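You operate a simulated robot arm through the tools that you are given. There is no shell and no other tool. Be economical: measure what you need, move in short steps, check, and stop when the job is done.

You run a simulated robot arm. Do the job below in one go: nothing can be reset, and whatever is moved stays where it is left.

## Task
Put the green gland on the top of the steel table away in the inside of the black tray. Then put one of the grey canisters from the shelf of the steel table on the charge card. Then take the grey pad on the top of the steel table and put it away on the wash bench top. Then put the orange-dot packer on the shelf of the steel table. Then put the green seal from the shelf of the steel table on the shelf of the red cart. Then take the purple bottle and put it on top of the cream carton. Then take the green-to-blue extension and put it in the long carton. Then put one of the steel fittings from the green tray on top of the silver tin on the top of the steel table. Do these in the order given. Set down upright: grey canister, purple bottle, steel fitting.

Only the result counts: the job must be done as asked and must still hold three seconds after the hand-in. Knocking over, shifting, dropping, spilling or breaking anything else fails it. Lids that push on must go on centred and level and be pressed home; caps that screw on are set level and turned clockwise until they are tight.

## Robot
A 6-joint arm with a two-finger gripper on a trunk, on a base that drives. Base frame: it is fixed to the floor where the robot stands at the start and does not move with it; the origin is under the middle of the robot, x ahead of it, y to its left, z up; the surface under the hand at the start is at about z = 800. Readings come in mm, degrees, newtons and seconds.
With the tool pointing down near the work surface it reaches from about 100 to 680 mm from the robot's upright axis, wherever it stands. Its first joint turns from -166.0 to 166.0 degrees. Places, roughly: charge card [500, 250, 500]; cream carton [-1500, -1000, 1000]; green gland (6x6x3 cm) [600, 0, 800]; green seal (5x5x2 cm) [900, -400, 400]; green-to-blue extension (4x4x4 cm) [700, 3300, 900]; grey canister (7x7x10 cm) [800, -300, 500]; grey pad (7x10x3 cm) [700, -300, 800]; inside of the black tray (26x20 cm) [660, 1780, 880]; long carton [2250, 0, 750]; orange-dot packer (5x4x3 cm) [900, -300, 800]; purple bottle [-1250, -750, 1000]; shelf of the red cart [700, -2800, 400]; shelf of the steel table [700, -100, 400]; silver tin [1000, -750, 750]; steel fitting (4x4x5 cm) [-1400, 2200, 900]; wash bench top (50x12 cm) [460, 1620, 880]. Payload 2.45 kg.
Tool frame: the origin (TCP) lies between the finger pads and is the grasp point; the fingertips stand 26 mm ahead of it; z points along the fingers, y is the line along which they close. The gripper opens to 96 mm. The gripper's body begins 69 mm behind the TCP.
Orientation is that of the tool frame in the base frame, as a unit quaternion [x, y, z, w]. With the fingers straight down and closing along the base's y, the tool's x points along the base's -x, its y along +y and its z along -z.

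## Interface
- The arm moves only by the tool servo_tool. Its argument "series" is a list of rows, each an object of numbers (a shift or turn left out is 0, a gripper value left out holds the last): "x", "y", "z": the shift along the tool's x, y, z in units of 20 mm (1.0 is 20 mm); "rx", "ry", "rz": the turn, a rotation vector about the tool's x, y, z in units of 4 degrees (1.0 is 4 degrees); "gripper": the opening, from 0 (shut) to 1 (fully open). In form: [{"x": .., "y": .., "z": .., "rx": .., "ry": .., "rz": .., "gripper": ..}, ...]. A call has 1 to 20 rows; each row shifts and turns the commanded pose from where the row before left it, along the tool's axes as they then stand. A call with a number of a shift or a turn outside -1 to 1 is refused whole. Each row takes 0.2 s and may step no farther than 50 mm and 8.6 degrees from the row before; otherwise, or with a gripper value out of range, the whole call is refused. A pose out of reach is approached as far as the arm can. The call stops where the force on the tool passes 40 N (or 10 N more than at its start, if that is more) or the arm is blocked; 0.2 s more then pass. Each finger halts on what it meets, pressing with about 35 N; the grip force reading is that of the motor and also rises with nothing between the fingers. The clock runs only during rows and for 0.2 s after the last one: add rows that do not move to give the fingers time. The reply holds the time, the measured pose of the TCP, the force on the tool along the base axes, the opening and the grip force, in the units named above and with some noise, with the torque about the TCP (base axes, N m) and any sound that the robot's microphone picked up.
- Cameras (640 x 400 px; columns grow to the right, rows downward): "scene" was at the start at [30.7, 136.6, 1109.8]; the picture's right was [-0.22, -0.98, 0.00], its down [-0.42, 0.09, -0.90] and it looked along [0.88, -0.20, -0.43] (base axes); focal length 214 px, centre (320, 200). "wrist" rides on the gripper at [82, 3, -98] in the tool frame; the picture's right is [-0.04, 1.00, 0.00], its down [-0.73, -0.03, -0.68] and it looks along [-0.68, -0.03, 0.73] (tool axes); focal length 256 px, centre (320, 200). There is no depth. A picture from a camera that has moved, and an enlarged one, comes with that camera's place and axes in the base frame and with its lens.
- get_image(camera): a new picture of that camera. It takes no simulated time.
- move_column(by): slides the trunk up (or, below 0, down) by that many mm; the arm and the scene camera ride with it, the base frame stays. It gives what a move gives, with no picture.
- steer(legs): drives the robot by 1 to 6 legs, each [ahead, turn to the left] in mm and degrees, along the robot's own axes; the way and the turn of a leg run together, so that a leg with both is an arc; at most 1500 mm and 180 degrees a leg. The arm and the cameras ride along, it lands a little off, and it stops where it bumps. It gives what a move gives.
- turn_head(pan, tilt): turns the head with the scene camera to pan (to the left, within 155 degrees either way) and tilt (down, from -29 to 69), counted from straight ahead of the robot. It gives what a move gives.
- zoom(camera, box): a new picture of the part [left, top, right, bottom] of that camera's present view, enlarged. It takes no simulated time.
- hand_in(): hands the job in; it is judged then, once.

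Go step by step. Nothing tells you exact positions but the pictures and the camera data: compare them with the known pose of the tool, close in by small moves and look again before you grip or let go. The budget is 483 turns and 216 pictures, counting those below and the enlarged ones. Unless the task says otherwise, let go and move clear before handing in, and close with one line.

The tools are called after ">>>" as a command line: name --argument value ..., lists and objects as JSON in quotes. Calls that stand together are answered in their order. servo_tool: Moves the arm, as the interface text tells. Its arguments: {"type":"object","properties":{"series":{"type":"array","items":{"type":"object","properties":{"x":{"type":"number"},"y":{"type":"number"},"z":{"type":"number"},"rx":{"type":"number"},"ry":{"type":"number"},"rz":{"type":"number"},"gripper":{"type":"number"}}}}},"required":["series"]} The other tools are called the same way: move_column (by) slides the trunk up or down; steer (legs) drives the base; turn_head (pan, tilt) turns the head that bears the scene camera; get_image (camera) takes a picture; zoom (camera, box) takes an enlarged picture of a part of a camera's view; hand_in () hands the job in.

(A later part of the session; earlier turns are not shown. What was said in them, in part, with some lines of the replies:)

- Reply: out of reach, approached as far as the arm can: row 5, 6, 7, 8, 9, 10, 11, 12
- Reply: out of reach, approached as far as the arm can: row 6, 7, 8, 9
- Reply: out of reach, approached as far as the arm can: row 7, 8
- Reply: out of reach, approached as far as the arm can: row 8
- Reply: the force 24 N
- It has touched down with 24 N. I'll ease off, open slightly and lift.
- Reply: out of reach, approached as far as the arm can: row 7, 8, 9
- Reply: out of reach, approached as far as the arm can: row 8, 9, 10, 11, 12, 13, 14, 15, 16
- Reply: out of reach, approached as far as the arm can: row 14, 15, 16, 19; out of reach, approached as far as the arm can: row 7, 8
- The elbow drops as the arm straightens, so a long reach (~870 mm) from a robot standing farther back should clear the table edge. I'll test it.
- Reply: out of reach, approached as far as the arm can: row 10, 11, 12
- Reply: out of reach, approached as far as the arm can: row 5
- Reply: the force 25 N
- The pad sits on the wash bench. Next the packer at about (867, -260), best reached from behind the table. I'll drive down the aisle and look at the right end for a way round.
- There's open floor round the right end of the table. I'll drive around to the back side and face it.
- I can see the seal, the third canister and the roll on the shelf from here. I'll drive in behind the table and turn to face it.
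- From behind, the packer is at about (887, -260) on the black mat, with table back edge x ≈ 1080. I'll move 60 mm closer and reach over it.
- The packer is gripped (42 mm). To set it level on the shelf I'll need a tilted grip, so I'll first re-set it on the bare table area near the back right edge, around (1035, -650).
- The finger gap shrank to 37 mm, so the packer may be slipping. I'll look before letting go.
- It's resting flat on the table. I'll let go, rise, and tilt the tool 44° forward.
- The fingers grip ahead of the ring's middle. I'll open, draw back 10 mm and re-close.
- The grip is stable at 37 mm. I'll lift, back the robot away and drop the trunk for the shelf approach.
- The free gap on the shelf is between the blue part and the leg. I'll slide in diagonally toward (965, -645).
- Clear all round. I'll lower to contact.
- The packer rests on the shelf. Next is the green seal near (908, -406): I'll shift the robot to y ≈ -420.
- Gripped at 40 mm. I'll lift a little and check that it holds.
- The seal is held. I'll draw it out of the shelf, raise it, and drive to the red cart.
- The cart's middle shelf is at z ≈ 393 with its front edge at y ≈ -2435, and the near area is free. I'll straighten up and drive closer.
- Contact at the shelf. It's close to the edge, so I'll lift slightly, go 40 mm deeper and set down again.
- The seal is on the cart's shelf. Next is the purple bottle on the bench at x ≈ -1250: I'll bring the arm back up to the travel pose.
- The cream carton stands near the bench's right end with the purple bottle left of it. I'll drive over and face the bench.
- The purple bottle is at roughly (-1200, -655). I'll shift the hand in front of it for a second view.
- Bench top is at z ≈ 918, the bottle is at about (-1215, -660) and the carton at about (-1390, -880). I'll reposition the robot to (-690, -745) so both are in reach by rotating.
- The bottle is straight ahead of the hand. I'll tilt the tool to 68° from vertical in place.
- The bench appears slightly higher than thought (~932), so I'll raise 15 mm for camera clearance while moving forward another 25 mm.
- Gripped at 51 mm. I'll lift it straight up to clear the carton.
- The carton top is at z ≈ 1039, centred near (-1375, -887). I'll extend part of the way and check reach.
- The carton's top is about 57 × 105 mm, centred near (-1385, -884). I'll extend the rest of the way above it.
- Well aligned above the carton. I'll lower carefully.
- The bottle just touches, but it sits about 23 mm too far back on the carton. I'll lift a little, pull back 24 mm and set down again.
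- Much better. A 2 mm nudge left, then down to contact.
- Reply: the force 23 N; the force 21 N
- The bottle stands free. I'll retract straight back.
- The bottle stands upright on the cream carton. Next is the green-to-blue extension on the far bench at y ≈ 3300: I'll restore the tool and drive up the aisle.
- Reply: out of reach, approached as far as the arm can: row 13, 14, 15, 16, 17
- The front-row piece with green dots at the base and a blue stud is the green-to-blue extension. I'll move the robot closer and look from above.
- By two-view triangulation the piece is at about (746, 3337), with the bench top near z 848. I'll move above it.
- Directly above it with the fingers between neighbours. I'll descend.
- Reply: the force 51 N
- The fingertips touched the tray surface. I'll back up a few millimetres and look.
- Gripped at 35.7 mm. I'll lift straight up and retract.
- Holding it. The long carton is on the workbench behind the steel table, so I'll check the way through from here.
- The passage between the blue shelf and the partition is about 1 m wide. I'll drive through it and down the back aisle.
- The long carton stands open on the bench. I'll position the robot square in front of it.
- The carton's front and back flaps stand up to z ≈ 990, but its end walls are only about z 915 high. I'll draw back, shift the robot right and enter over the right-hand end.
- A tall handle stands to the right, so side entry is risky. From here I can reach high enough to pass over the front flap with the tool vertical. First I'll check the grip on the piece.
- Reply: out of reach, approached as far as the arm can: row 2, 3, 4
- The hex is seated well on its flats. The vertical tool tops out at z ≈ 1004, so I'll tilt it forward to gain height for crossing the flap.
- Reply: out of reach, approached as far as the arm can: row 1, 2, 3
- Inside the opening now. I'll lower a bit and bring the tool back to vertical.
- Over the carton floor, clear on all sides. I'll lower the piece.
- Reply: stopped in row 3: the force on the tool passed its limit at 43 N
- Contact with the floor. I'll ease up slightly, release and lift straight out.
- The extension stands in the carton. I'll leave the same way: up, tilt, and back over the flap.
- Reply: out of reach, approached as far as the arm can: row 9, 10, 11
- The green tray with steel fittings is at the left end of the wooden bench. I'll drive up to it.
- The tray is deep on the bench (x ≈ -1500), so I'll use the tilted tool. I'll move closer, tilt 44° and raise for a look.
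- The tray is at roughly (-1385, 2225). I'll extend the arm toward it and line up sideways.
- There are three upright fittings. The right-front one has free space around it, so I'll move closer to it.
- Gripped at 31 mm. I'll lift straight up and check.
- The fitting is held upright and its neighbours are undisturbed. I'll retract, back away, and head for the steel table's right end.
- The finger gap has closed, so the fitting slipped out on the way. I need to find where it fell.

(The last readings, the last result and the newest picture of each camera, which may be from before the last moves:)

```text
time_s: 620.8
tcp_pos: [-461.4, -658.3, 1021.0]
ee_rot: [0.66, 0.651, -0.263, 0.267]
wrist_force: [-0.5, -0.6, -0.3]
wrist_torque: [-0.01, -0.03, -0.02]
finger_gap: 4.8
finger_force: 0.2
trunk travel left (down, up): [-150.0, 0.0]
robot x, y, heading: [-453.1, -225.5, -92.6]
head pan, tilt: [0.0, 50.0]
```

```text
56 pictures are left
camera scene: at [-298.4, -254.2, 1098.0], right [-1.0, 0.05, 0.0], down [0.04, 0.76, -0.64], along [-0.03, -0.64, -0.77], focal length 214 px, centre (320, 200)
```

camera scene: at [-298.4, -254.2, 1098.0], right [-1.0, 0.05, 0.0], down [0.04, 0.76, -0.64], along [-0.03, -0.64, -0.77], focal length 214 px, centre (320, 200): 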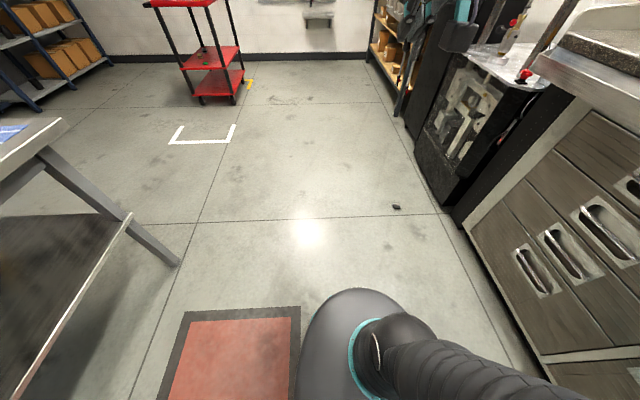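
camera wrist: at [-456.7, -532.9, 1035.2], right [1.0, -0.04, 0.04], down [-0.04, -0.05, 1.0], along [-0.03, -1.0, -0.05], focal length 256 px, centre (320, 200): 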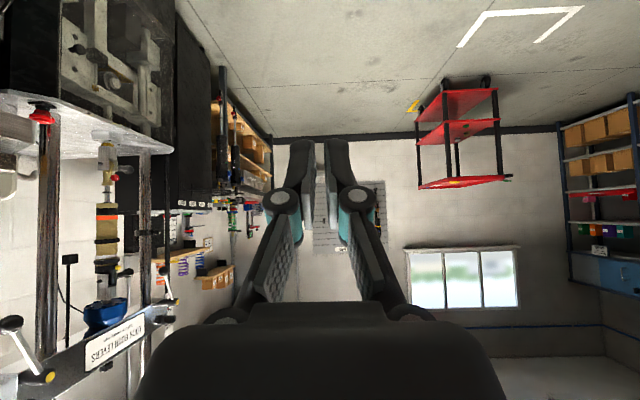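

>>> zoom --camera "scene" --box '[366, 187, 430, 227]'

```text
10.00 times, centred on (398, 207) of scene
camera zoom: at [-298.4, -254.2, 1098.0], right [-1.0, 0.05, 0.0], down [0.04, 0.76, -0.64], along [-0.03, -0.64, -0.77], focal length 2145 px, centre (-460, 130)
```

zoom: 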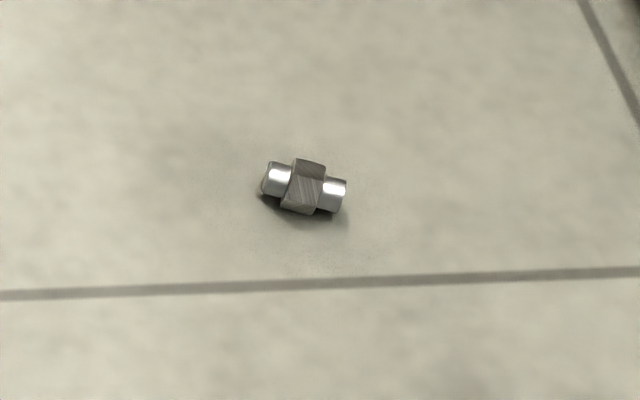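

The fitting is lying on the floor near (-824, -1071). I can retrieve it, so I'll drive to stand in front of it, facing -x.

>>> steer --legs '[[0, 21], [890, 0], [0, -108]]'

>>> turn_head --pan 0 --tilt 60

>>> get_image --camera "scene"

```text
time_s: 631.1
tcp_pos: [-605.1, -1107.0, 1021.6]
ee_rot: [0.926, 0.027, -0.376, 0.017]
wrist_force: [-0.4, 0.1, -0.1]
wrist_torque: [0.0, 0.02, -0.02]
finger_gap: 4.8
finger_force: 0.2
trunk travel left (down, up): [-150.0, 0.0]
robot x, y, heading: [-176.5, -1080.7, -179.1]
head pan, tilt: [0.0, 50.0]
```

```text
time_s: 631.9
tcp_pos: [-604.5, -1107.0, 1020.9]
ee_rot: [0.927, 0.028, -0.375, 0.017]
wrist_force: [-1.0, 0.4, 0.6]
wrist_torque: [0.01, -0.02, -0.02]
finger_gap: 4.6
finger_force: 0.1
trunk travel left (down, up): [-150.0, 0.0]
robot x, y, heading: [-172.2, -1080.8, -178.7]
head pan, tilt: [0.0, 60.0]
```

```text
54 pictures are left
camera scene: at [-176.9, -1239.9, 1085.4], right [-0.02, 1.0, 0.0], down [0.87, 0.02, -0.5], along [-0.5, -0.01, -0.87], focal length 214 px, centre (320, 200)
```

scene: 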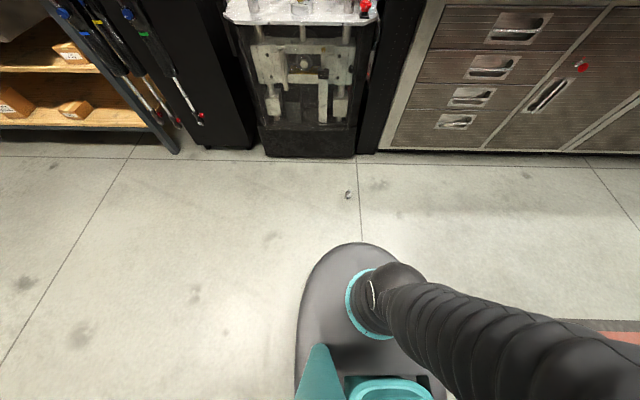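

>>> zoom --camera "scene" --box '[332, 184, 364, 204]'

```text
16.00 times, centred on (348, 194) of scene
camera zoom: at [-176.9, -1239.9, 1085.4], right [-0.02, 1.0, 0.0], down [0.87, 0.02, -0.5], along [-0.5, -0.01, -0.87], focal length 3432 px, centre (-128, 296)
```

zoom: 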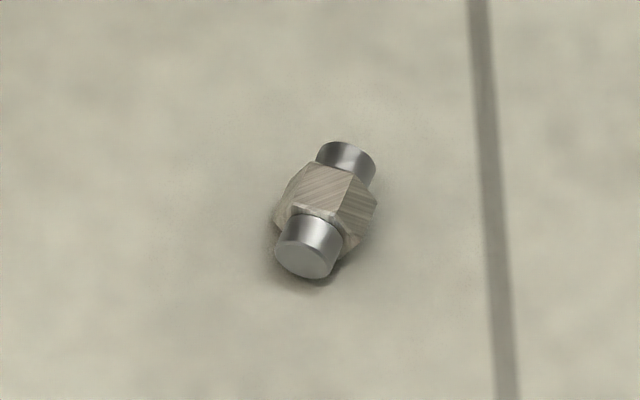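

The solid end faces me (that was the bottom), so tilting up by 90° from here restores upright. I'll drop the trunk, set the tool vertical and see how low it reaches.

>>> move_column --by -150

>>> servo_tool --series '[{"ry": 1, "gripper": 0.6}, {"ry": 1}, {"ry": 1}, {"ry": 1}, {"ry": 1}, {"ry": 1}, {"ry": 1}, {"ry": 1}, {"ry": 1}, {"ry": 1}, {"ry": 1}, {"x": -1, "z": 0.5}, {"x": -1, "z": 0.5}, {"x": -1, "z": 0.5}, {"x": -1, "z": 0.5}, {"x": -1, "z": 0.5}, {"x": -1, "z": 0.5}, {"x": -1, "z": 0.5}, {"x": -1, "z": 0.5}, {}]'

>>> servo_tool --series '[{"z": 1}, {"z": 1}, {"z": 1}, {"z": 1}, {"z": 1}, {"z": 1}, {"z": 1}, {"z": 1}, {"z": 1}, {"z": 1}, {"z": 1}, {"z": 1}, {"z": 1}, {"z": 1}, {"z": 1}, {"z": 1}, {"z": 1}, {"z": 1}, {}]'

```text
time_s: 633.6
tcp_pos: [-606.0, -1107.3, 871.8]
ee_rot: [0.927, 0.028, -0.375, 0.017]
wrist_force: [0.4, 0.2, 1.0]
wrist_torque: [0.02, 0.03, -0.01]
finger_gap: 5.0
finger_force: 0.1
trunk travel left (down, up): [0.0, 150.0]
robot x, y, heading: [-173.1, -1082.4, -178.7]
head pan, tilt: [0.0, 60.0]
```

```text
time_s: 637.8
tcp_pos: [-763.8, -1119.9, 782.4]
ee_rot: [0.999, 0.032, -0.001, 0.006]
wrist_force: [-1.7, -1.1, 0.7]
wrist_torque: [0.01, 0.0, 0.02]
finger_gap: 57.8
finger_force: 0.1
out of reach, approached as far as the arm can: row 11
trunk travel left (down, up): [0.0, 150.0]
robot x, y, heading: [-177.5, -1078.2, -179.2]
head pan, tilt: [0.0, 60.0]
```

```text
time_s: 641.8
tcp_pos: [-764.1, -1119.2, 422.9]
ee_rot: [1.0, 0.031, -0.002, 0.006]
wrist_force: [0.1, 0.2, 0.0]
wrist_torque: [0.01, -0.02, 0.02]
finger_gap: 57.4
finger_force: 0.1
trunk travel left (down, up): [0.0, 150.0]
robot x, y, heading: [-174.6, -1081.4, -178.9]
head pan, tilt: [0.0, 60.0]
```

Vertical reach near the floor looks fine. I'll align over the fitting and turn the fingers square to its axis.

>>> servo_tool --series '[{"x": -0.8, "y": -0.44, "z": 1}, {"x": -0.8, "y": -0.44, "z": 1}, {"x": -0.8, "y": -0.44, "z": 1}, {"x": -0.8, "y": -0.44, "z": 1}, {"z": 1}, {"z": 1}, {"z": 1}, {"z": 1}, {"rz": 1}, {"rz": 1}, {"rz": 1}, {"rz": 1}, {"rz": 1}, {"rz": 0.5}, {}]'

>>> get_image --camera "wrist"

```text
time_s: 645.0
tcp_pos: [-831.4, -1091.0, 261.3]
ee_rot: [0.987, -0.16, 0.0, 0.005]
wrist_force: [0.8, 0.3, 0.5]
wrist_torque: [0.02, 0.01, 0.01]
finger_gap: 57.6
finger_force: 0.0
trunk travel left (down, up): [0.0, 150.0]
robot x, y, heading: [-173.3, -1082.7, -178.9]
head pan, tilt: [0.0, 60.0]
```

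```text
52 pictures are left
camera wrist: at [-754.6, -1120.5, 359.8], right [-0.35, -0.94, 0.01], down [-0.69, 0.27, 0.68], along [-0.64, 0.23, -0.74], focal length 256 px, centre (320, 200)
```

wrist: 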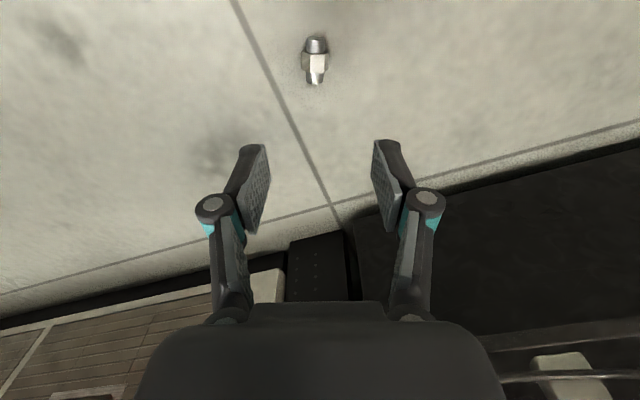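

Well aligned. I'll descend most of the way and check.

>>> servo_tool --series '[{"z": 1}, {"z": 1}, {"z": 1}, {"z": 1}, {"z": 1}, {"z": 1}, {"z": 1}, {"z": 1}, {"z": 1}, {"z": 0.8}, {}]'

>>> get_image --camera "wrist"

```text
time_s: 647.4
tcp_pos: [-831.4, -1096.2, 65.5]
ee_rot: [0.987, -0.16, 0.0, 0.006]
wrist_force: [0.0, -0.3, -0.4]
wrist_torque: [-0.01, -0.01, 0.02]
finger_gap: 57.4
finger_force: 0.0
trunk travel left (down, up): [0.0, 150.0]
robot x, y, heading: [-173.2, -1080.6, -178.8]
head pan, tilt: [0.0, 60.0]
```

```text
51 pictures are left
camera wrist: at [-755.2, -1124.1, 163.4], right [-0.35, -0.94, 0.01], down [-0.69, 0.27, 0.68], along [-0.64, 0.23, -0.74], focal length 256 px, centre (320, 200)
```

wrist: 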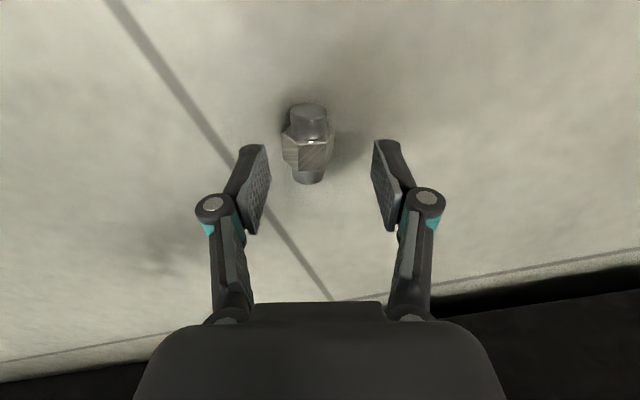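

>>> servo_tool --series '[{"x": -0.3, "y": -0.34}, {"z": 0.8}, {"z": 0.7}, {"z": 0.1}, {}]'

>>> get_image --camera "wrist"

```text
time_s: 648.6
tcp_pos: [-835.0, -1085.8, 32.2]
ee_rot: [0.987, -0.16, 0.0, 0.005]
wrist_force: [-0.1, 0.6, 0.4]
wrist_torque: [0.01, 0.0, 0.01]
finger_gap: 57.7
finger_force: 0.1
trunk travel left (down, up): [0.0, 150.0]
robot x, y, heading: [-172.9, -1081.0, -178.7]
head pan, tilt: [0.0, 60.0]
```

```text
50 pictures are left
camera wrist: at [-758.0, -1115.0, 130.4], right [-0.35, -0.94, 0.01], down [-0.69, 0.27, 0.68], along [-0.64, 0.23, -0.74], focal length 256 px, centre (320, 200)
```

wrist: 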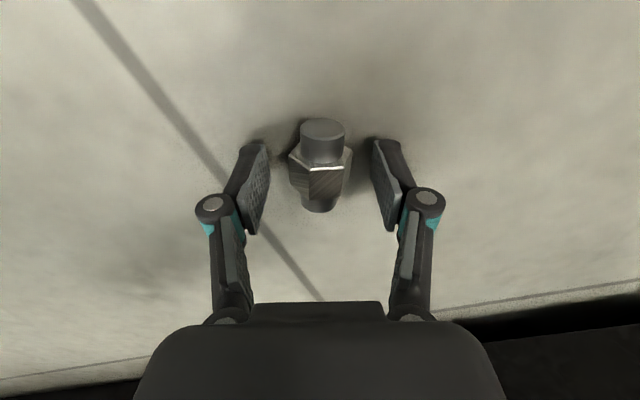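

>>> servo_tool --series '[{"gripper": 0.1}, {}, {}, {}]'

>>> servo_tool --series '[{"z": -0.5}, {"z": -1}, {"z": -1}, {"z": -1}, {"z": -1}, {"z": -1}, {"z": -1}, {}, {}, {}]'

>>> get_image --camera "wrist"

```text
time_s: 649.6
tcp_pos: [-835.7, -1086.0, 31.5]
ee_rot: [0.987, -0.161, 0.0, 0.006]
wrist_force: [-0.4, -0.1, -0.4]
wrist_torque: [-0.01, 0.01, -0.03]
finger_gap: 32.3
finger_force: 34.6
trunk travel left (down, up): [0.0, 150.0]
robot x, y, heading: [-173.5, -1081.2, -178.9]
head pan, tilt: [0.0, 60.0]
```

```text
time_s: 651.8
tcp_pos: [-832.8, -1085.5, 165.2]
ee_rot: [0.987, -0.16, 0.001, 0.005]
wrist_force: [0.4, 0.5, 0.2]
wrist_torque: [0.01, -0.02, 0.0]
finger_gap: 32.6
finger_force: 35.5
trunk travel left (down, up): [0.0, 150.0]
robot x, y, heading: [-173.8, -1080.9, -178.7]
head pan, tilt: [0.0, 60.0]
```

```text
49 pictures are left
camera wrist: at [-757.4, -1113.6, 263.1], right [-0.35, -0.94, 0.01], down [-0.69, 0.27, 0.68], along [-0.64, 0.23, -0.74], focal length 256 px, centre (320, 200)
```

wrist: 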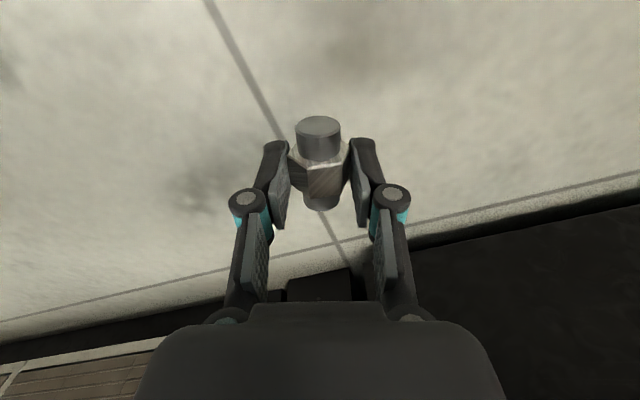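

Held at 32.6 mm. I'll raise it and check the grip stays steady before driving.

>>> servo_tool --series '[{"z": -1}, {"z": -1}, {"z": -1}, {"z": -1}, {"z": -1}, {"z": -1}, {"z": -1}, {"z": -1}, {"z": -1}, {"z": -1}, {"z": -1}, {"z": -1}, {"z": -1}, {"z": -1}, {"z": -1}, {"z": -1}, {"z": -1}, {"z": -1}, {"z": -1}, {}]'

>>> servo_tool --series '[{"x": 0.8, "z": -1}, {"x": 0.8, "z": -1}, {"x": 0.8, "z": -1}, {"x": 0.8, "z": -1}, {"x": 0.8, "z": -1}, {"x": 0.8, "z": -1}, {"x": 0.8, "z": -1}, {"x": 0.8, "z": -1}, {"x": 0.8}, {"x": 0.8}, {"x": 0.8}, {}]'

>>> move_column --by 150

>>> zoom --camera "wrist" --box '[240, 90, 400, 230]'

```text
time_s: 656.0
tcp_pos: [-832.1, -1081.7, 542.8]
ee_rot: [0.987, -0.16, 0.0, 0.005]
wrist_force: [0.7, -0.1, -1.0]
wrist_torque: [0.0, 0.0, 0.03]
finger_gap: 32.4
finger_force: 34.7
trunk travel left (down, up): [0.0, 150.0]
robot x, y, heading: [-175.4, -1081.1, -179.0]
head pan, tilt: [0.0, 60.0]
```

```text
time_s: 658.6
tcp_pos: [-666.9, -1134.9, 703.2]
ee_rot: [0.987, -0.159, 0.0, 0.005]
wrist_force: [0.7, -0.1, -0.4]
wrist_torque: [0.0, 0.02, -0.02]
finger_gap: 32.7
finger_force: 34.8
trunk travel left (down, up): [0.0, 150.0]
robot x, y, heading: [-174.9, -1079.7, -178.7]
head pan, tilt: [0.0, 60.0]
```

```text
time_s: 660.4
tcp_pos: [-667.4, -1135.8, 854.3]
ee_rot: [0.987, -0.16, 0.0, 0.005]
wrist_force: [0.1, -0.1, -0.2]
wrist_torque: [-0.04, 0.0, -0.01]
finger_gap: 32.5
finger_force: 34.9
trunk travel left (down, up): [-150.0, 0.0]
robot x, y, heading: [-174.5, -1084.6, -178.9]
head pan, tilt: [0.0, 60.0]
```

```text
2.86 times, centred on (320, 160) of wrist
camera zoom: at [-590.9, -1163.8, 952.1], right [-0.35, -0.94, 0.01], down [-0.69, 0.27, 0.68], along [-0.64, 0.23, -0.74], focal length 731 px, centre (320, 314)
```

zoom: 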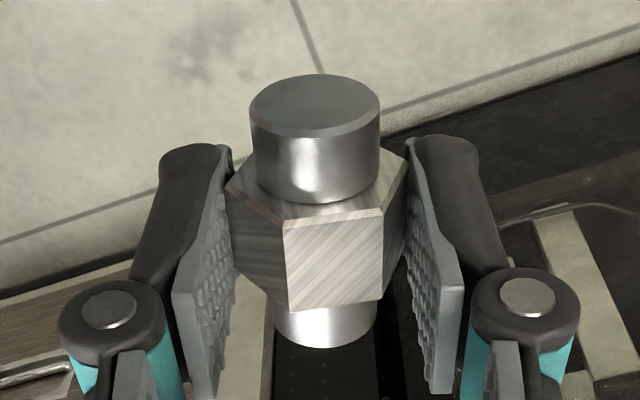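

The grip is steady. I'll align the tool with the robot, draw in, and drive in stages while watching the finger gap.

>>> servo_tool --series '[{"x": 0.8, "z": -0.5, "rz": -1}, {"x": 0.8, "z": -0.5, "rz": -1}, {"x": 0.8, "z": -0.5, "rz": -1}, {"x": 0.8, "z": -0.5, "rz": -1}, {"x": 0.8, "z": -0.5, "rz": -0.9}, {}]'

>>> steer --legs '[[0, 165]]'

>>> steer --legs '[[600, 0]]'

```text
time_s: 661.8
tcp_pos: [-590.4, -1149.6, 904.1]
ee_rot: [1.0, 0.011, -0.001, 0.006]
wrist_force: [-0.2, 0.1, -0.5]
wrist_torque: [0.0, -0.02, 0.0]
finger_gap: 32.3
finger_force: 34.9
trunk travel left (down, up): [-150.0, 0.0]
robot x, y, heading: [-170.5, -1082.1, -179.0]
head pan, tilt: [0.0, 60.0]
```

```text
time_s: 668.9
tcp_pos: [243.1, -1134.2, 904.3]
ee_rot: [0.132, 0.991, 0.005, 0.002]
wrist_force: [-0.5, 0.1, -1.2]
wrist_torque: [0.01, 0.01, 0.01]
finger_gap: 32.5
finger_force: 35.3
trunk travel left (down, up): [-150.0, 0.0]
robot x, y, heading: [-172.9, -1080.6, -15.0]
head pan, tilt: [0.0, 60.0]
```

```text
time_s: 672.2
tcp_pos: [816.7, -1278.7, 903.3]
ee_rot: [0.126, 0.992, 0.006, 0.002]
wrist_force: [0.3, 0.5, -0.8]
wrist_torque: [0.01, 0.01, -0.01]
finger_gap: 32.4
finger_force: 35.4
trunk travel left (down, up): [-150.0, 0.0]
robot x, y, heading: [396.3, -1231.6, -14.1]
head pan, tilt: [0.0, 60.0]
```

>>> steer --legs '[[500, 0]]'

>>> steer --legs '[[0, 104]]'

>>> turn_head --pan -10 --tilt 30

>>> get_image --camera "scene"

>>> get_image --camera "wrist"

```text
time_s: 675.2
tcp_pos: [1305.9, -1402.0, 903.7]
ee_rot: [0.123, 0.992, 0.005, 0.002]
wrist_force: [-0.1, -0.4, -1.5]
wrist_torque: [0.02, 0.02, -0.01]
finger_gap: 32.1
finger_force: 35.6
trunk travel left (down, up): [-150.0, 0.0]
robot x, y, heading: [889.1, -1359.0, -14.4]
head pan, tilt: [0.0, 60.0]
```

```text
time_s: 680.0
tcp_pos: [820.3, -942.8, 903.5]
ee_rot: [0.714, -0.7, -0.004, 0.003]
wrist_force: [-0.2, -0.1, -1.7]
wrist_torque: [-0.01, -0.02, 0.01]
finger_gap: 32.4
finger_force: 35.0
trunk travel left (down, up): [-150.0, 0.0]
robot x, y, heading: [885.9, -1358.7, 91.1]
head pan, tilt: [0.0, 60.0]
```

```text
time_s: 681.0
tcp_pos: [820.3, -941.1, 903.6]
ee_rot: [0.714, -0.7, -0.004, 0.003]
wrist_force: [0.1, 0.4, -0.8]
wrist_torque: [0.01, -0.01, -0.02]
finger_gap: 32.3
finger_force: 35.4
trunk travel left (down, up): [-150.0, 0.0]
robot x, y, heading: [888.0, -1358.7, 91.2]
head pan, tilt: [-10.0, 30.0]
```

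```text
47 pictures are left
camera scene: at [745.9, -1332.2, 1127.4], right [0.99, -0.16, 0.0], down [-0.08, -0.49, -0.87], along [0.13, 0.86, -0.5], focal length 214 px, centre (320, 200)
```

scene: 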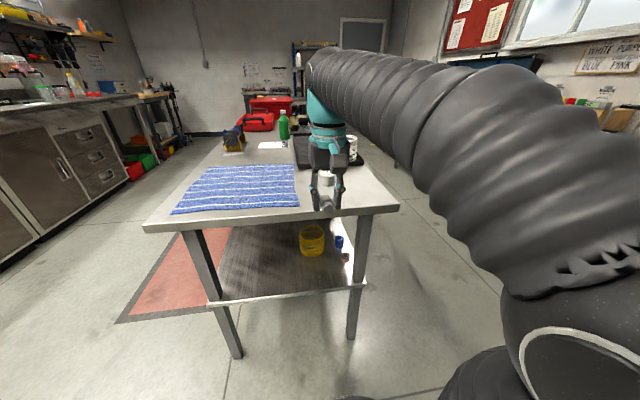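

```text
46 pictures are left
camera wrist: at [820.1, -1024.9, 1002.3], right [-1.0, 0.02, 0.01], down [0.02, 0.73, 0.68], along [0.01, 0.68, -0.73], focal length 256 px, centre (320, 200)
```

wrist: 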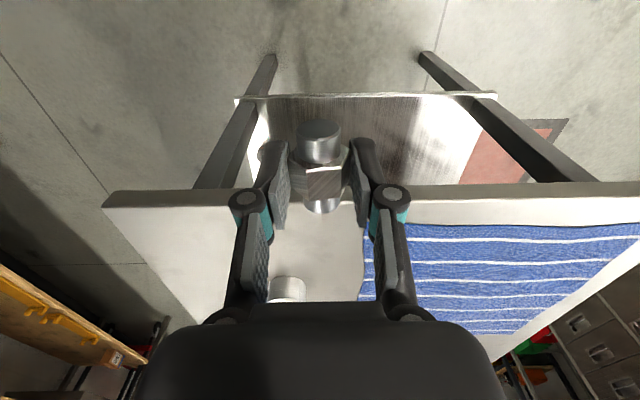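

Grip still firm. I'll stand the fitting temporarily on the table edge with the tool horizontal, then re-grip it tilted for the tin. First I'll move over the edge and begin tilting.

>>> servo_tool --series '[{"x": -0.9, "y": -0.445}, {"x": -0.9, "y": -0.445}, {"x": -0.9, "y": -0.445}, {"x": -0.9, "y": -0.445}, {"x": -0.9, "y": -0.445}, {"x": -0.9, "y": -0.445}, {"x": -0.9, "y": -0.445}, {"ry": -1}, {"ry": -1}, {"ry": -1}, {"ry": -1}, {"ry": -1}, {"ry": -1}, {"ry": -1}, {"ry": -1}, {"ry": -1}, {"ry": -1}, {"ry": -1}, {}]'

>>> servo_tool --series '[{"ry": -1}, {"ry": -1}, {"ry": -1}, {"ry": -1}, {"ry": -1}, {"ry": -1}, {"ry": -1}, {"ry": -1}, {"ry": -1}, {"ry": -1}, {"ry": -1}, {"ry": -0.4}, {}]'

>>> get_image --camera "wrist"

>>> get_image --camera "scene"

```text
time_s: 685.0
tcp_pos: [881.2, -815.3, 903.9]
ee_rot: [0.66, -0.65, -0.272, -0.26]
wrist_force: [-0.3, 0.6, -0.7]
wrist_torque: [0.0, 0.0, 0.03]
finger_gap: 32.2
finger_force: 35.1
trunk travel left (down, up): [-150.0, 0.0]
robot x, y, heading: [888.5, -1357.4, 91.2]
head pan, tilt: [-10.0, 30.0]
```

```text
time_s: 687.8
tcp_pos: [884.8, -815.7, 903.8]
ee_rot: [-0.512, 0.514, 0.488, 0.486]
wrist_force: [-0.5, 0.7, -0.6]
wrist_torque: [-0.01, 0.0, 0.02]
finger_gap: 32.6
finger_force: 34.7
out of reach, approached as far as the arm can: row 8
trunk travel left (down, up): [-150.0, 0.0]
robot x, y, heading: [885.7, -1358.3, 90.8]
head pan, tilt: [-10.0, 30.0]
```

```text
45 pictures are left
camera wrist: at [880.9, -918.1, 827.3], right [-1.0, 0.0, 0.04], down [0.03, -0.64, 0.77], along [0.03, 0.77, 0.64], focal length 256 px, centre (320, 200)
```

wrist: 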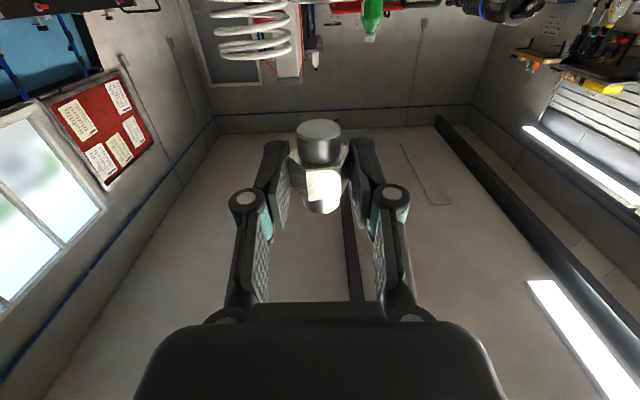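

```text
44 pictures are left
camera scene: at [745.9, -1332.2, 1127.5], right [0.99, -0.16, 0.0], down [-0.08, -0.49, -0.87], along [0.13, 0.86, -0.5], focal length 214 px, centre (320, 200)
```

scene: 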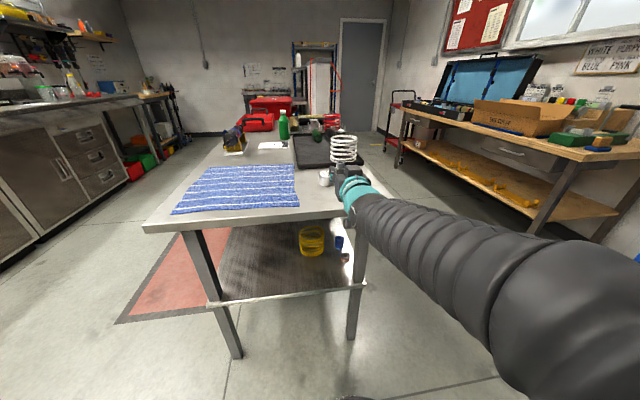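

Nearly horizontal. I'll trim the last 3° and lower toward the edge of the table.

>>> servo_tool --series '[{"ry": -0.8}, {"x": 1}, {"x": 1}, {"x": 0.9}, {}]'

>>> zoom --camera "scene" --box '[290, 140, 390, 220]'

```text
time_s: 689.0
tcp_pos: [884.8, -815.0, 844.9]
ee_rot: [-0.498, 0.5, 0.502, 0.499]
wrist_force: [-0.4, -0.5, -0.9]
wrist_torque: [-0.04, -0.03, -0.01]
finger_gap: 32.5
finger_force: 35.6
trunk travel left (down, up): [-150.0, 0.0]
robot x, y, heading: [885.8, -1360.0, 91.1]
head pan, tilt: [-10.0, 30.0]
```

```text
5.00 times, centred on (340, 180) of scene
camera zoom: at [745.9, -1332.2, 1127.5], right [0.99, -0.16, 0.0], down [-0.08, -0.49, -0.87], along [0.13, 0.86, -0.5], focal length 1072 px, centre (220, 300)
```

zoom: 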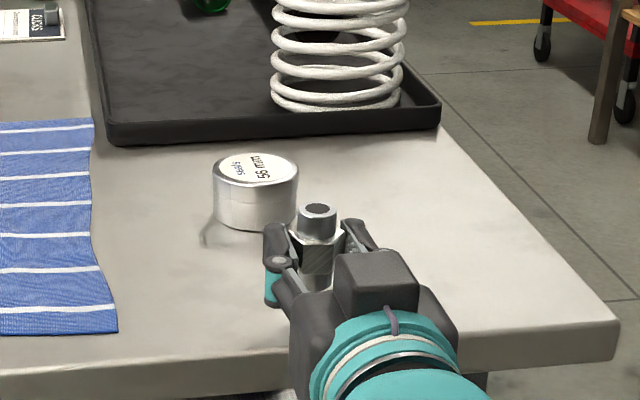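

The fitting is upright, bore end up. I'll lower to contact.

>>> servo_tool --series '[{"x": 0.4}, {"x": 0.3}, {"x": 0.2}, {"x": 0.15}, {}]'

```text
time_s: 690.1
tcp_pos: [884.4, -814.1, 825.7]
ee_rot: [-0.498, 0.501, 0.501, 0.5]
wrist_force: [0.1, -0.5, -1.6]
wrist_torque: [-0.01, 0.0, -0.04]
finger_gap: 32.6
finger_force: 34.8
trunk travel left (down, up): [-150.0, 0.0]
robot x, y, heading: [883.5, -1356.6, 91.1]
head pan, tilt: [-10.0, 30.0]
```

>>> servo_tool --series '[{"x": 0.1}, {"x": 0.1}, {"x": 0.1}, {}]'

>>> zoom --camera "scene" --box '[290, 140, 390, 220]'

```text
time_s: 691.1
tcp_pos: [884.0, -815.1, 823.1]
ee_rot: [-0.496, 0.499, 0.503, 0.501]
wrist_force: [-2.0, 6.4, 25.7]
wrist_torque: [0.4, -0.04, -0.07]
finger_gap: 32.5
finger_force: 35.1
trunk travel left (down, up): [-150.0, 0.0]
robot x, y, heading: [885.4, -1359.3, 91.2]
head pan, tilt: [-10.0, 30.0]
```

```text
5.00 times, centred on (340, 180) of scene
camera zoom: at [745.8, -1332.9, 1127.8], right [0.99, -0.16, 0.0], down [-0.08, -0.49, -0.87], along [0.13, 0.86, -0.5], focal length 1072 px, centre (220, 300)
```

zoom: 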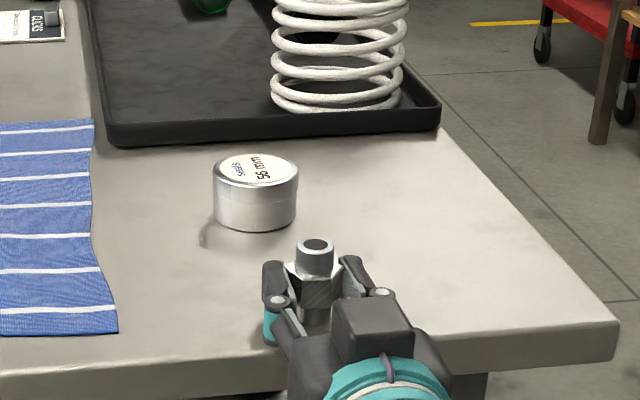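

Standing on the table. I'll ease off, release and back straight out.

>>> servo_tool --series '[{"x": -0.08}, {"gripper": 0.45}, {"gripper": 0.6}, {}, {}, {"z": -0.6}, {"z": -1}, {"z": -1}, {"z": -1}, {}]'

>>> zoom --camera "scene" --box '[290, 140, 390, 220]'

```text
time_s: 693.4
tcp_pos: [884.4, -866.6, 840.6]
ee_rot: [-0.498, 0.501, 0.501, 0.5]
wrist_force: [-0.1, -0.7, -0.4]
wrist_torque: [0.01, 0.02, 0.02]
finger_gap: 57.6
finger_force: 0.0
out of reach, approached as far as the arm can: row 8, 9
trunk travel left (down, up): [-150.0, 0.0]
robot x, y, heading: [884.7, -1353.9, 91.0]
head pan, tilt: [-10.0, 30.0]
```

```text
5.00 times, centred on (340, 180) of scene
camera zoom: at [745.9, -1332.2, 1127.5], right [0.99, -0.16, 0.0], down [-0.08, -0.49, -0.87], along [0.13, 0.86, -0.5], focal length 1072 px, centre (220, 300)
```

zoom: 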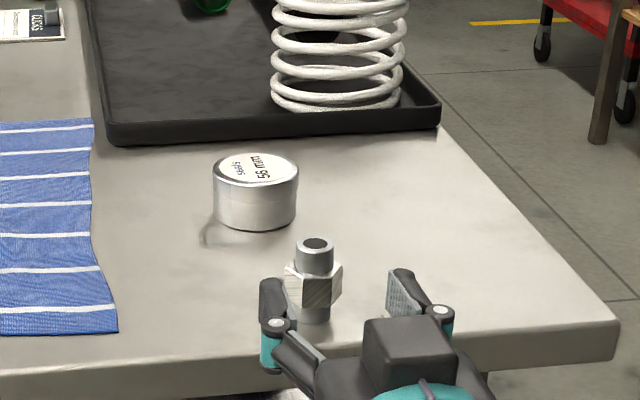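

The fitting stands upright on the table. I'll rise and return the tool to the 44° tilt for re-gripping.

>>> servo_tool --series '[{"x": -1}, {"x": -1}, {"x": -1}, {"x": -1}, {"ry": 1}, {"ry": 1}, {"ry": 1}, {"ry": 1}, {"ry": 1}, {"ry": 1}, {"ry": 1}, {"ry": 1}, {"ry": 1}, {"ry": 1}, {"ry": 1}, {"ry": 0.5}, {}]'

>>> get_image --camera "wrist"

```text
time_s: 697.0
tcp_pos: [885.2, -867.5, 920.1]
ee_rot: [-0.655, 0.656, 0.267, 0.263]
wrist_force: [-0.6, -0.4, -0.1]
wrist_torque: [-0.01, -0.01, -0.02]
finger_gap: 57.5
finger_force: 0.2
trunk travel left (down, up): [-150.0, 0.0]
robot x, y, heading: [886.3, -1360.8, 91.2]
head pan, tilt: [-10.0, 30.0]
```

```text
40 pictures are left
camera wrist: at [881.4, -994.6, 934.6], right [-1.0, 0.03, 0.03], down [0.03, 0.05, 1.0], along [0.03, 1.0, -0.05], focal length 256 px, centre (320, 200)
```

wrist: 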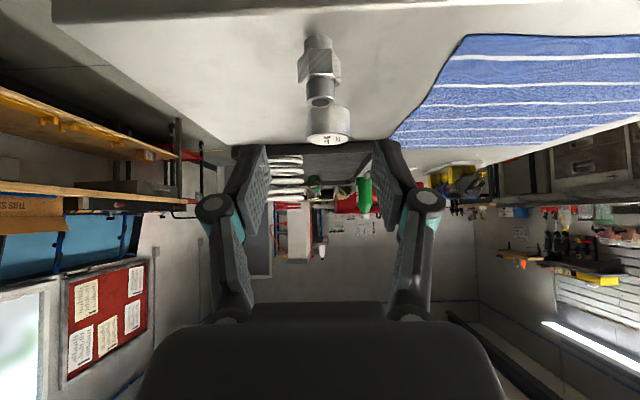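

I'll use a flatter 60° tilt for a fuller grip on the hex, and go down in front of the fitting.

>>> servo_tool --series '[{"ry": -1}, {"ry": -1}, {"ry": -1}, {"ry": -1}, {"x": 0.762, "z": 0.44}, {"x": 0.762, "z": 0.44}, {"x": 0.762, "z": 0.44}, {"x": 0.762, "z": 0.44}, {"x": 0.762, "z": 0.44}, {}]'

>>> get_image --camera "wrist"

```text
time_s: 699.1
tcp_pos: [885.0, -868.5, 833.2]
ee_rot: [-0.611, 0.612, 0.357, 0.353]
wrist_force: [-0.9, 0.4, -0.6]
wrist_torque: [-0.01, -0.01, 0.01]
finger_gap: 57.7
finger_force: 0.0
trunk travel left (down, up): [-150.0, 0.0]
robot x, y, heading: [885.5, -1357.6, 90.9]
head pan, tilt: [-10.0, 30.0]
```

```text
39 pictures are left
camera wrist: at [881.7, -993.6, 811.1], right [-1.0, 0.02, 0.04], down [0.03, -0.22, 0.97], along [0.03, 0.97, 0.22], focal length 256 px, centre (320, 200)
```

wrist: 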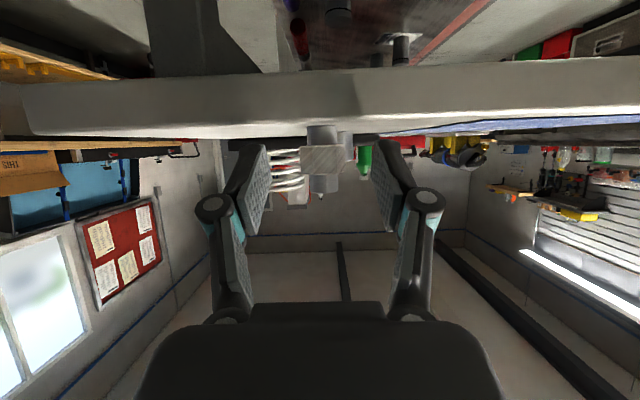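

Centred on the fitting. I'll slide forward around it and close.

>>> servo_tool --series '[{"x": -0.5, "z": 0.866}, {"x": -0.5, "z": 0.866}, {"x": -0.48, "z": 0.83}, {}]'

>>> get_image --camera "wrist"

>>> zoom --camera "scene" --box '[290, 140, 390, 220]'

```text
time_s: 700.1
tcp_pos: [885.0, -808.3, 832.4]
ee_rot: [-0.611, 0.613, 0.356, 0.353]
wrist_force: [0.5, 0.2, 0.7]
wrist_torque: [0.02, 0.0, -0.02]
finger_gap: 57.4
finger_force: 0.0
trunk travel left (down, up): [-150.0, 0.0]
robot x, y, heading: [888.8, -1359.4, 90.9]
head pan, tilt: [-10.0, 30.0]
```

```text
38 pictures are left
camera wrist: at [881.5, -934.4, 811.2], right [-1.0, 0.02, 0.04], down [0.03, -0.22, 0.97], along [0.03, 0.97, 0.22], focal length 256 px, centre (320, 200)
```

wrist: 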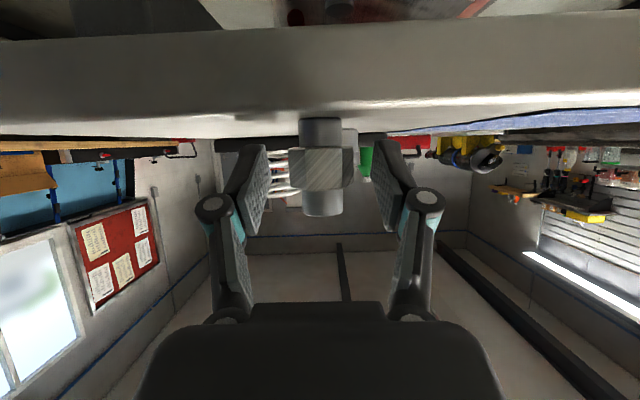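

```text
5.00 times, centred on (340, 180) of scene
camera zoom: at [745.9, -1332.3, 1127.5], right [0.99, -0.16, 0.0], down [-0.08, -0.49, -0.87], along [0.13, 0.86, -0.5], focal length 1072 px, centre (220, 300)
```

zoom: 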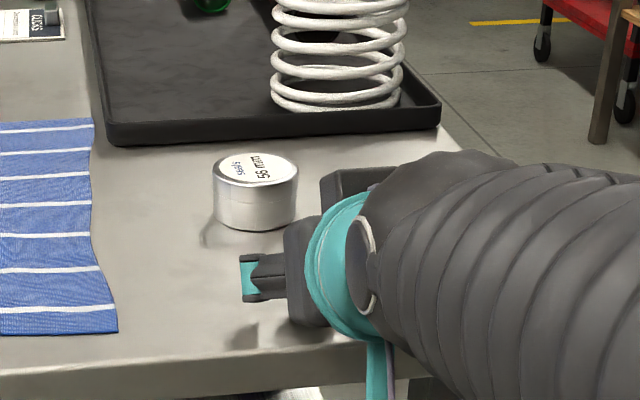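

>>> servo_tool --series '[{"gripper": 0.1}, {}, {}, {}]'

>>> servo_tool --series '[{"x": -0.433, "z": -0.25}, {"x": -0.866, "z": -0.5}, {"x": -0.866, "z": -0.5}, {"x": -0.866, "z": -0.5}, {}, {}]'

>>> get_image --camera "wrist"

```text
time_s: 701.1
tcp_pos: [884.3, -808.5, 832.0]
ee_rot: [-0.611, 0.612, 0.357, 0.353]
wrist_force: [0.1, 0.3, -0.4]
wrist_torque: [0.05, -0.01, 0.02]
finger_gap: 32.1
finger_force: 35.1
trunk travel left (down, up): [-150.0, 0.0]
robot x, y, heading: [884.3, -1358.7, 90.7]
head pan, tilt: [-10.0, 30.0]
```

```text
time_s: 702.5
tcp_pos: [883.8, -808.0, 901.4]
ee_rot: [-0.611, 0.612, 0.357, 0.353]
wrist_force: [0.2, -0.4, -0.8]
wrist_torque: [-0.01, 0.0, 0.01]
finger_gap: 32.1
finger_force: 34.8
trunk travel left (down, up): [-150.0, 0.0]
robot x, y, heading: [885.8, -1356.2, 91.0]
head pan, tilt: [-10.0, 30.0]
```

```text
36 pictures are left
camera wrist: at [881.2, -934.7, 880.9], right [-1.0, 0.02, 0.04], down [0.03, -0.22, 0.97], along [0.03, 0.97, 0.22], focal length 256 px, centre (320, 200)
```

wrist: 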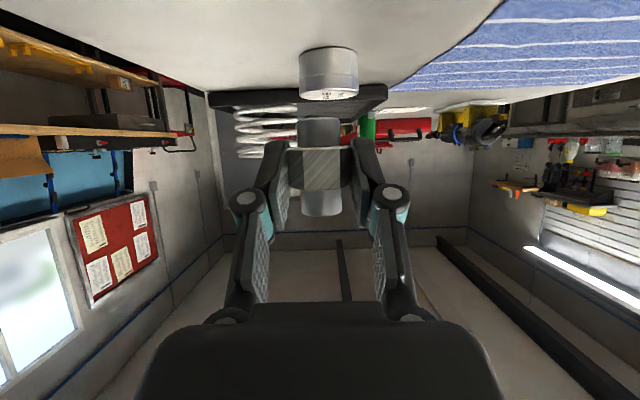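

Held well. The tin is centred at about (877, -648), top z ≈ 832. I'll carry the fitting over it.

>>> servo_tool --series '[{"x": -0.465, "y": 0.05, "z": 0.806}, {"x": -0.465, "y": 0.05, "z": 0.806}, {"x": -0.465, "y": 0.05, "z": 0.806}, {"x": -0.465, "y": 0.05, "z": 0.806}, {"x": -0.465, "y": 0.05, "z": 0.806}, {"x": -0.465, "y": 0.05, "z": 0.806}, {"x": -0.465, "y": 0.05, "z": 0.806}, {"x": -0.465, "y": 0.05, "z": 0.806}, {}]'

>>> get_image --camera "wrist"

>>> zoom --camera "scene" --box '[290, 130, 390, 210]'

```text
time_s: 704.5
tcp_pos: [875.1, -659.5, 905.0]
ee_rot: [-0.611, 0.612, 0.357, 0.352]
wrist_force: [0.5, 0.0, -1.5]
wrist_torque: [0.0, -0.02, 0.01]
finger_gap: 32.2
finger_force: 35.4
trunk travel left (down, up): [-150.0, 0.0]
robot x, y, heading: [884.4, -1359.5, 91.0]
head pan, tilt: [-10.0, 30.0]
```

```text
35 pictures are left
camera wrist: at [873.1, -785.4, 882.4], right [-1.0, 0.02, 0.04], down [0.03, -0.22, 0.97], along [0.03, 0.97, 0.22], focal length 256 px, centre (320, 200)
```

wrist: 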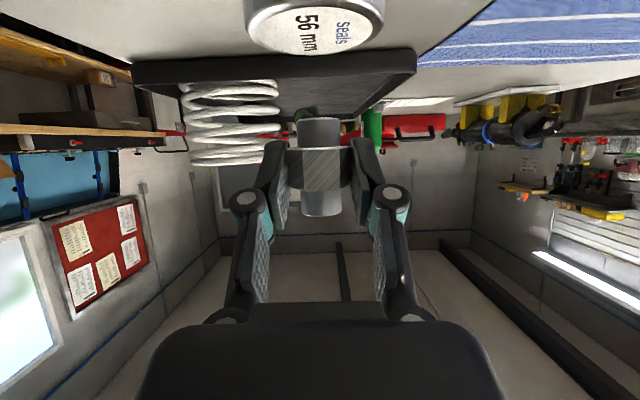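

```text
5.00 times, centred on (340, 170) of scene
camera zoom: at [745.9, -1332.2, 1127.5], right [0.99, -0.16, 0.0], down [-0.08, -0.49, -0.87], along [0.13, 0.86, -0.5], focal length 1072 px, centre (220, 350)
```

zoom: 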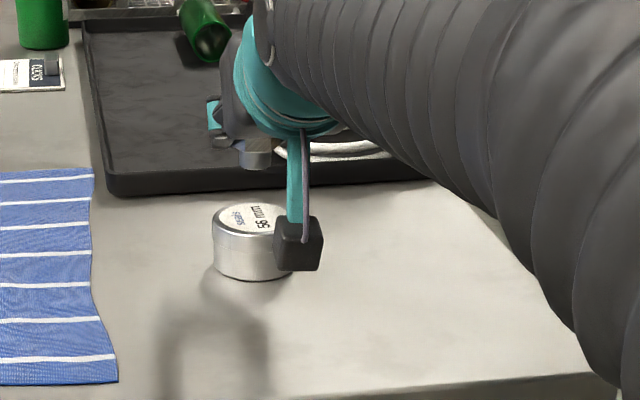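

Aligned over the tin. I'll lower gently.

>>> servo_tool --series '[{"x": 0.7, "z": 0.404}, {"x": 0.7, "z": 0.404}, {}]'

>>> get_image --camera "wrist"

>>> zoom --camera "scene" --box '[300, 140, 364, 190]'

```text
time_s: 705.4
tcp_pos: [876.2, -657.7, 871.1]
ee_rot: [-0.61, 0.613, 0.355, 0.353]
wrist_force: [-0.1, 0.1, -1.5]
wrist_torque: [0.0, 0.02, 0.0]
finger_gap: 32.6
finger_force: 35.0
trunk travel left (down, up): [-150.0, 0.0]
robot x, y, heading: [886.6, -1358.6, 90.9]
head pan, tilt: [-10.0, 30.0]
```

```text
33 pictures are left
camera wrist: at [872.5, -785.2, 850.2], right [-1.0, 0.02, 0.04], down [0.03, -0.22, 0.97], along [0.03, 0.97, 0.22], focal length 256 px, centre (320, 200)
```

wrist: 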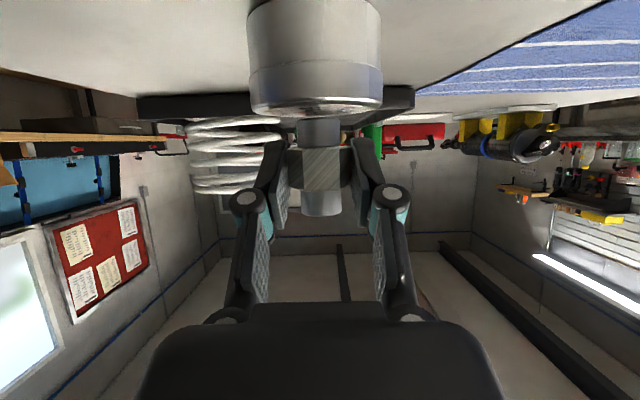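

```text
8.00 times, centred on (332, 165) of scene
camera zoom: at [745.9, -1332.1, 1127.5], right [0.99, -0.16, 0.0], down [-0.08, -0.49, -0.87], along [0.13, 0.86, -0.5], focal length 1716 px, centre (224, 480)
```

zoom: 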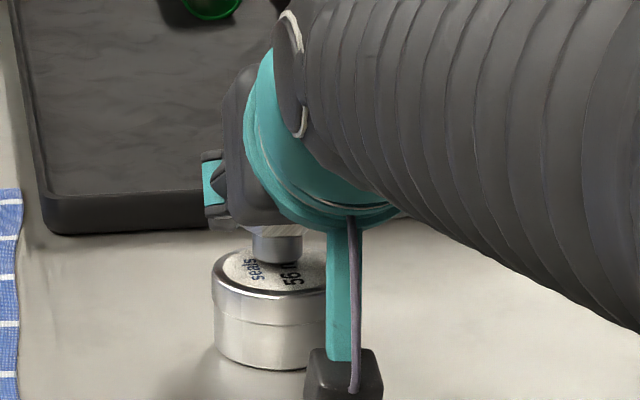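

>>> servo_tool --series '[{"x": 0.17, "z": 0.1}, {"x": 0.087, "z": 0.05}, {"x": 0.06, "z": 0.035}, {}]'

```text
time_s: 706.4
tcp_pos: [875.0, -659.2, 866.4]
ee_rot: [-0.61, 0.611, 0.359, 0.355]
wrist_force: [-2.3, 6.6, 25.0]
wrist_torque: [0.29, 0.04, -0.05]
finger_gap: 32.0
finger_force: 34.7
trunk travel left (down, up): [-150.0, 0.0]
robot x, y, heading: [887.1, -1358.3, 91.2]
head pan, tilt: [-10.0, 30.0]
```

>>> servo_tool --series '[{"x": -0.06, "z": -0.035}, {"x": -0.03, "z": -0.017}, {}]'

>>> zoom --camera "wrist" --box '[220, 40, 420, 240]'

```text
time_s: 707.1
tcp_pos: [877.8, -660.3, 866.8]
ee_rot: [-0.61, 0.612, 0.357, 0.354]
wrist_force: [-1.6, 2.1, 23.3]
wrist_torque: [0.29, 0.0, 0.0]
finger_gap: 32.2
finger_force: 35.1
trunk travel left (down, up): [-150.0, 0.0]
robot x, y, heading: [886.4, -1357.5, 90.9]
head pan, tilt: [-10.0, 30.0]
```

```text
2.00 times, centred on (320, 140) of wrist
camera zoom: at [872.8, -786.1, 845.4], right [-1.0, 0.02, 0.04], down [0.03, -0.23, 0.97], along [0.03, 0.97, 0.23], focal length 512 px, centre (320, 320)
```

zoom: 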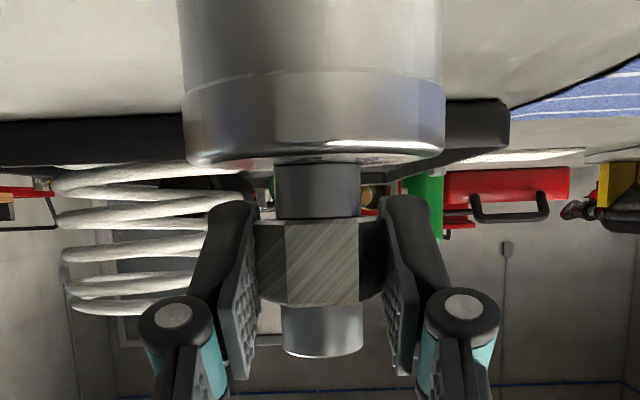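

Upright and seated on the tin. I'll relieve the load and open.

>>> servo_tool --series '[{"x": -0.05, "z": -0.029}, {}, {"gripper": 0.36}, {"gripper": 0.42}, {"gripper": 0.55}, {}, {}]'

>>> zoom --camera "wrist" --box '[220, 40, 420, 240]'

```text
time_s: 708.8
tcp_pos: [877.2, -660.2, 867.2]
ee_rot: [-0.611, 0.613, 0.355, 0.353]
wrist_force: [-0.4, 0.1, 0.5]
wrist_torque: [-0.02, -0.02, -0.02]
finger_gap: 52.4
finger_force: 0.0
trunk travel left (down, up): [-150.0, 0.0]
robot x, y, heading: [889.0, -1358.1, 91.2]
head pan, tilt: [-10.0, 30.0]
```

```text
2.00 times, centred on (320, 140) of wrist
camera zoom: at [873.3, -785.2, 845.8], right [-1.0, 0.02, 0.04], down [0.03, -0.22, 0.97], along [0.03, 0.97, 0.22], focal length 512 px, centre (320, 320)
```

zoom: 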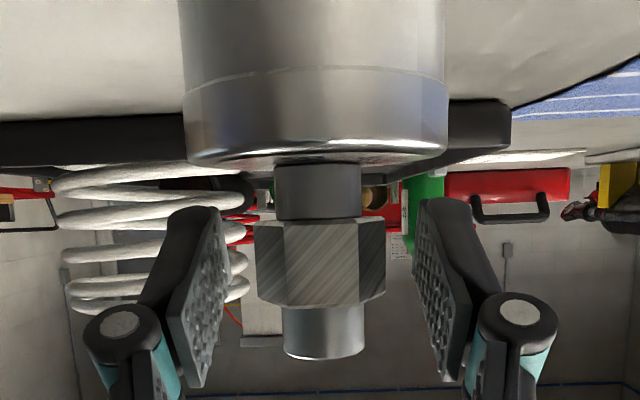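

It stands on the tin. I'll retract level and straight back, then check.

>>> servo_tool --series '[{"x": 0.25, "z": -0.433}, {"x": 0.5, "z": -0.866}, {"x": 0.5, "z": -0.866}, {"x": 0.5, "z": -0.866}, {"x": 0.5, "z": -0.866}, {"x": 0.3, "z": -0.95}, {"x": 0.3, "z": -0.95}, {"x": 0.3, "z": -0.95}, {}]'

>>> get_image --camera "wrist"

>>> zoom --camera "scene" --box '[290, 130, 390, 210]'

```text
time_s: 710.8
tcp_pos: [877.3, -807.4, 878.8]
ee_rot: [-0.611, 0.612, 0.356, 0.353]
wrist_force: [0.5, 0.6, -0.5]
wrist_torque: [-0.04, 0.03, -0.02]
finger_gap: 53.0
finger_force: 0.1
trunk travel left (down, up): [-150.0, 0.0]
robot x, y, heading: [888.0, -1354.6, 90.7]
head pan, tilt: [-10.0, 30.0]
```

```text
29 pictures are left
camera wrist: at [874.5, -933.5, 857.7], right [-1.0, 0.02, 0.04], down [0.03, -0.22, 0.97], along [0.03, 0.97, 0.22], focal length 256 px, centre (320, 200)
```

wrist: 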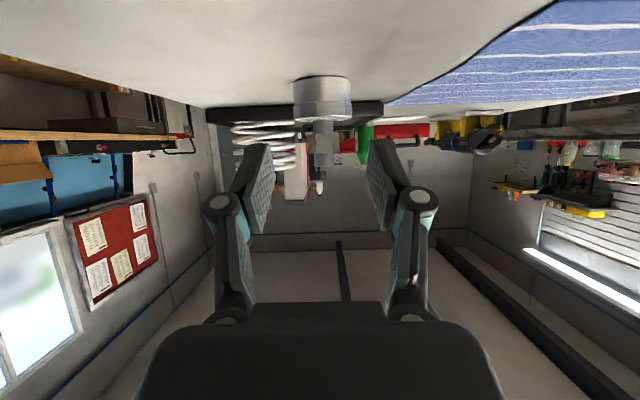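

```text
5.00 times, centred on (340, 170) of scene
camera zoom: at [745.9, -1332.2, 1127.5], right [0.99, -0.16, 0.0], down [-0.08, -0.49, -0.87], along [0.13, 0.86, -0.5], focal length 1072 px, centre (220, 350)
```

zoom: 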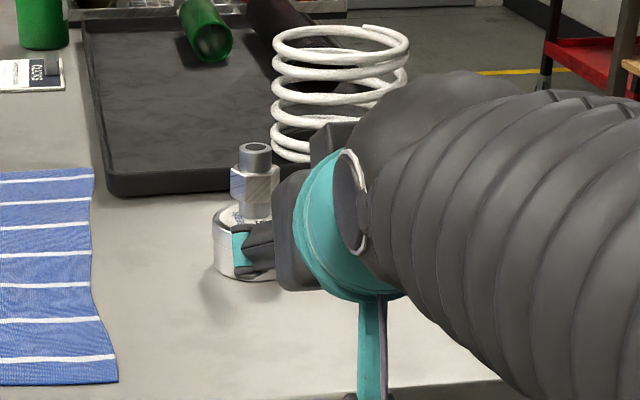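

The fitting stands upright on the silver tin. I'll back the robot clear, take one last look, and hand in.

>>> steer --legs '[[-250, 0]]'

>>> zoom --camera "scene" --box '[250, 110, 410, 210]'

```text
time_s: 712.6
tcp_pos: [882.5, -1058.4, 879.7]
ee_rot: [-0.611, 0.612, 0.357, 0.354]
wrist_force: [0.4, -0.1, 0.7]
wrist_torque: [-0.01, 0.03, -0.04]
finger_gap: 52.9
finger_force: 0.1
trunk travel left (down, up): [-150.0, 0.0]
robot x, y, heading: [890.6, -1609.9, 91.1]
head pan, tilt: [-10.0, 30.0]
```

```text
4.00 times, centred on (330, 160) of scene
camera zoom: at [750.7, -1584.4, 1127.5], right [0.99, -0.15, 0.0], down [-0.08, -0.49, -0.87], along [0.13, 0.86, -0.5], focal length 858 px, centre (280, 360)
```

zoom: 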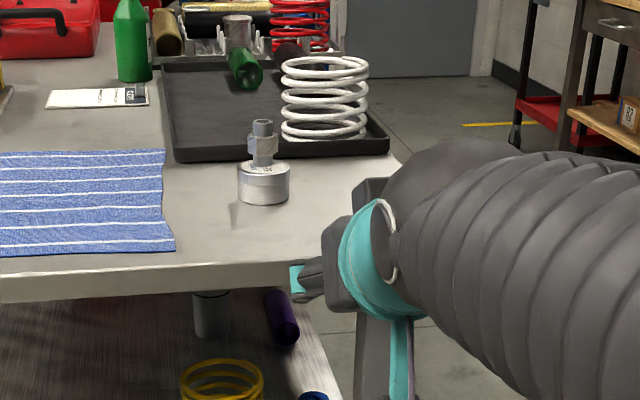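

Everything is in its place and the robot is clear, so I'm handing in.

>>> hand_in

```text
The job is handed in.
```

I finished all eight tasks in the order given and handed the job in, but I dropped the steel fitting on the floor on the way to the tin. I picked up the same fitting and stood it upright on the silver tin. The grey canister and purple bottle also stand upright.
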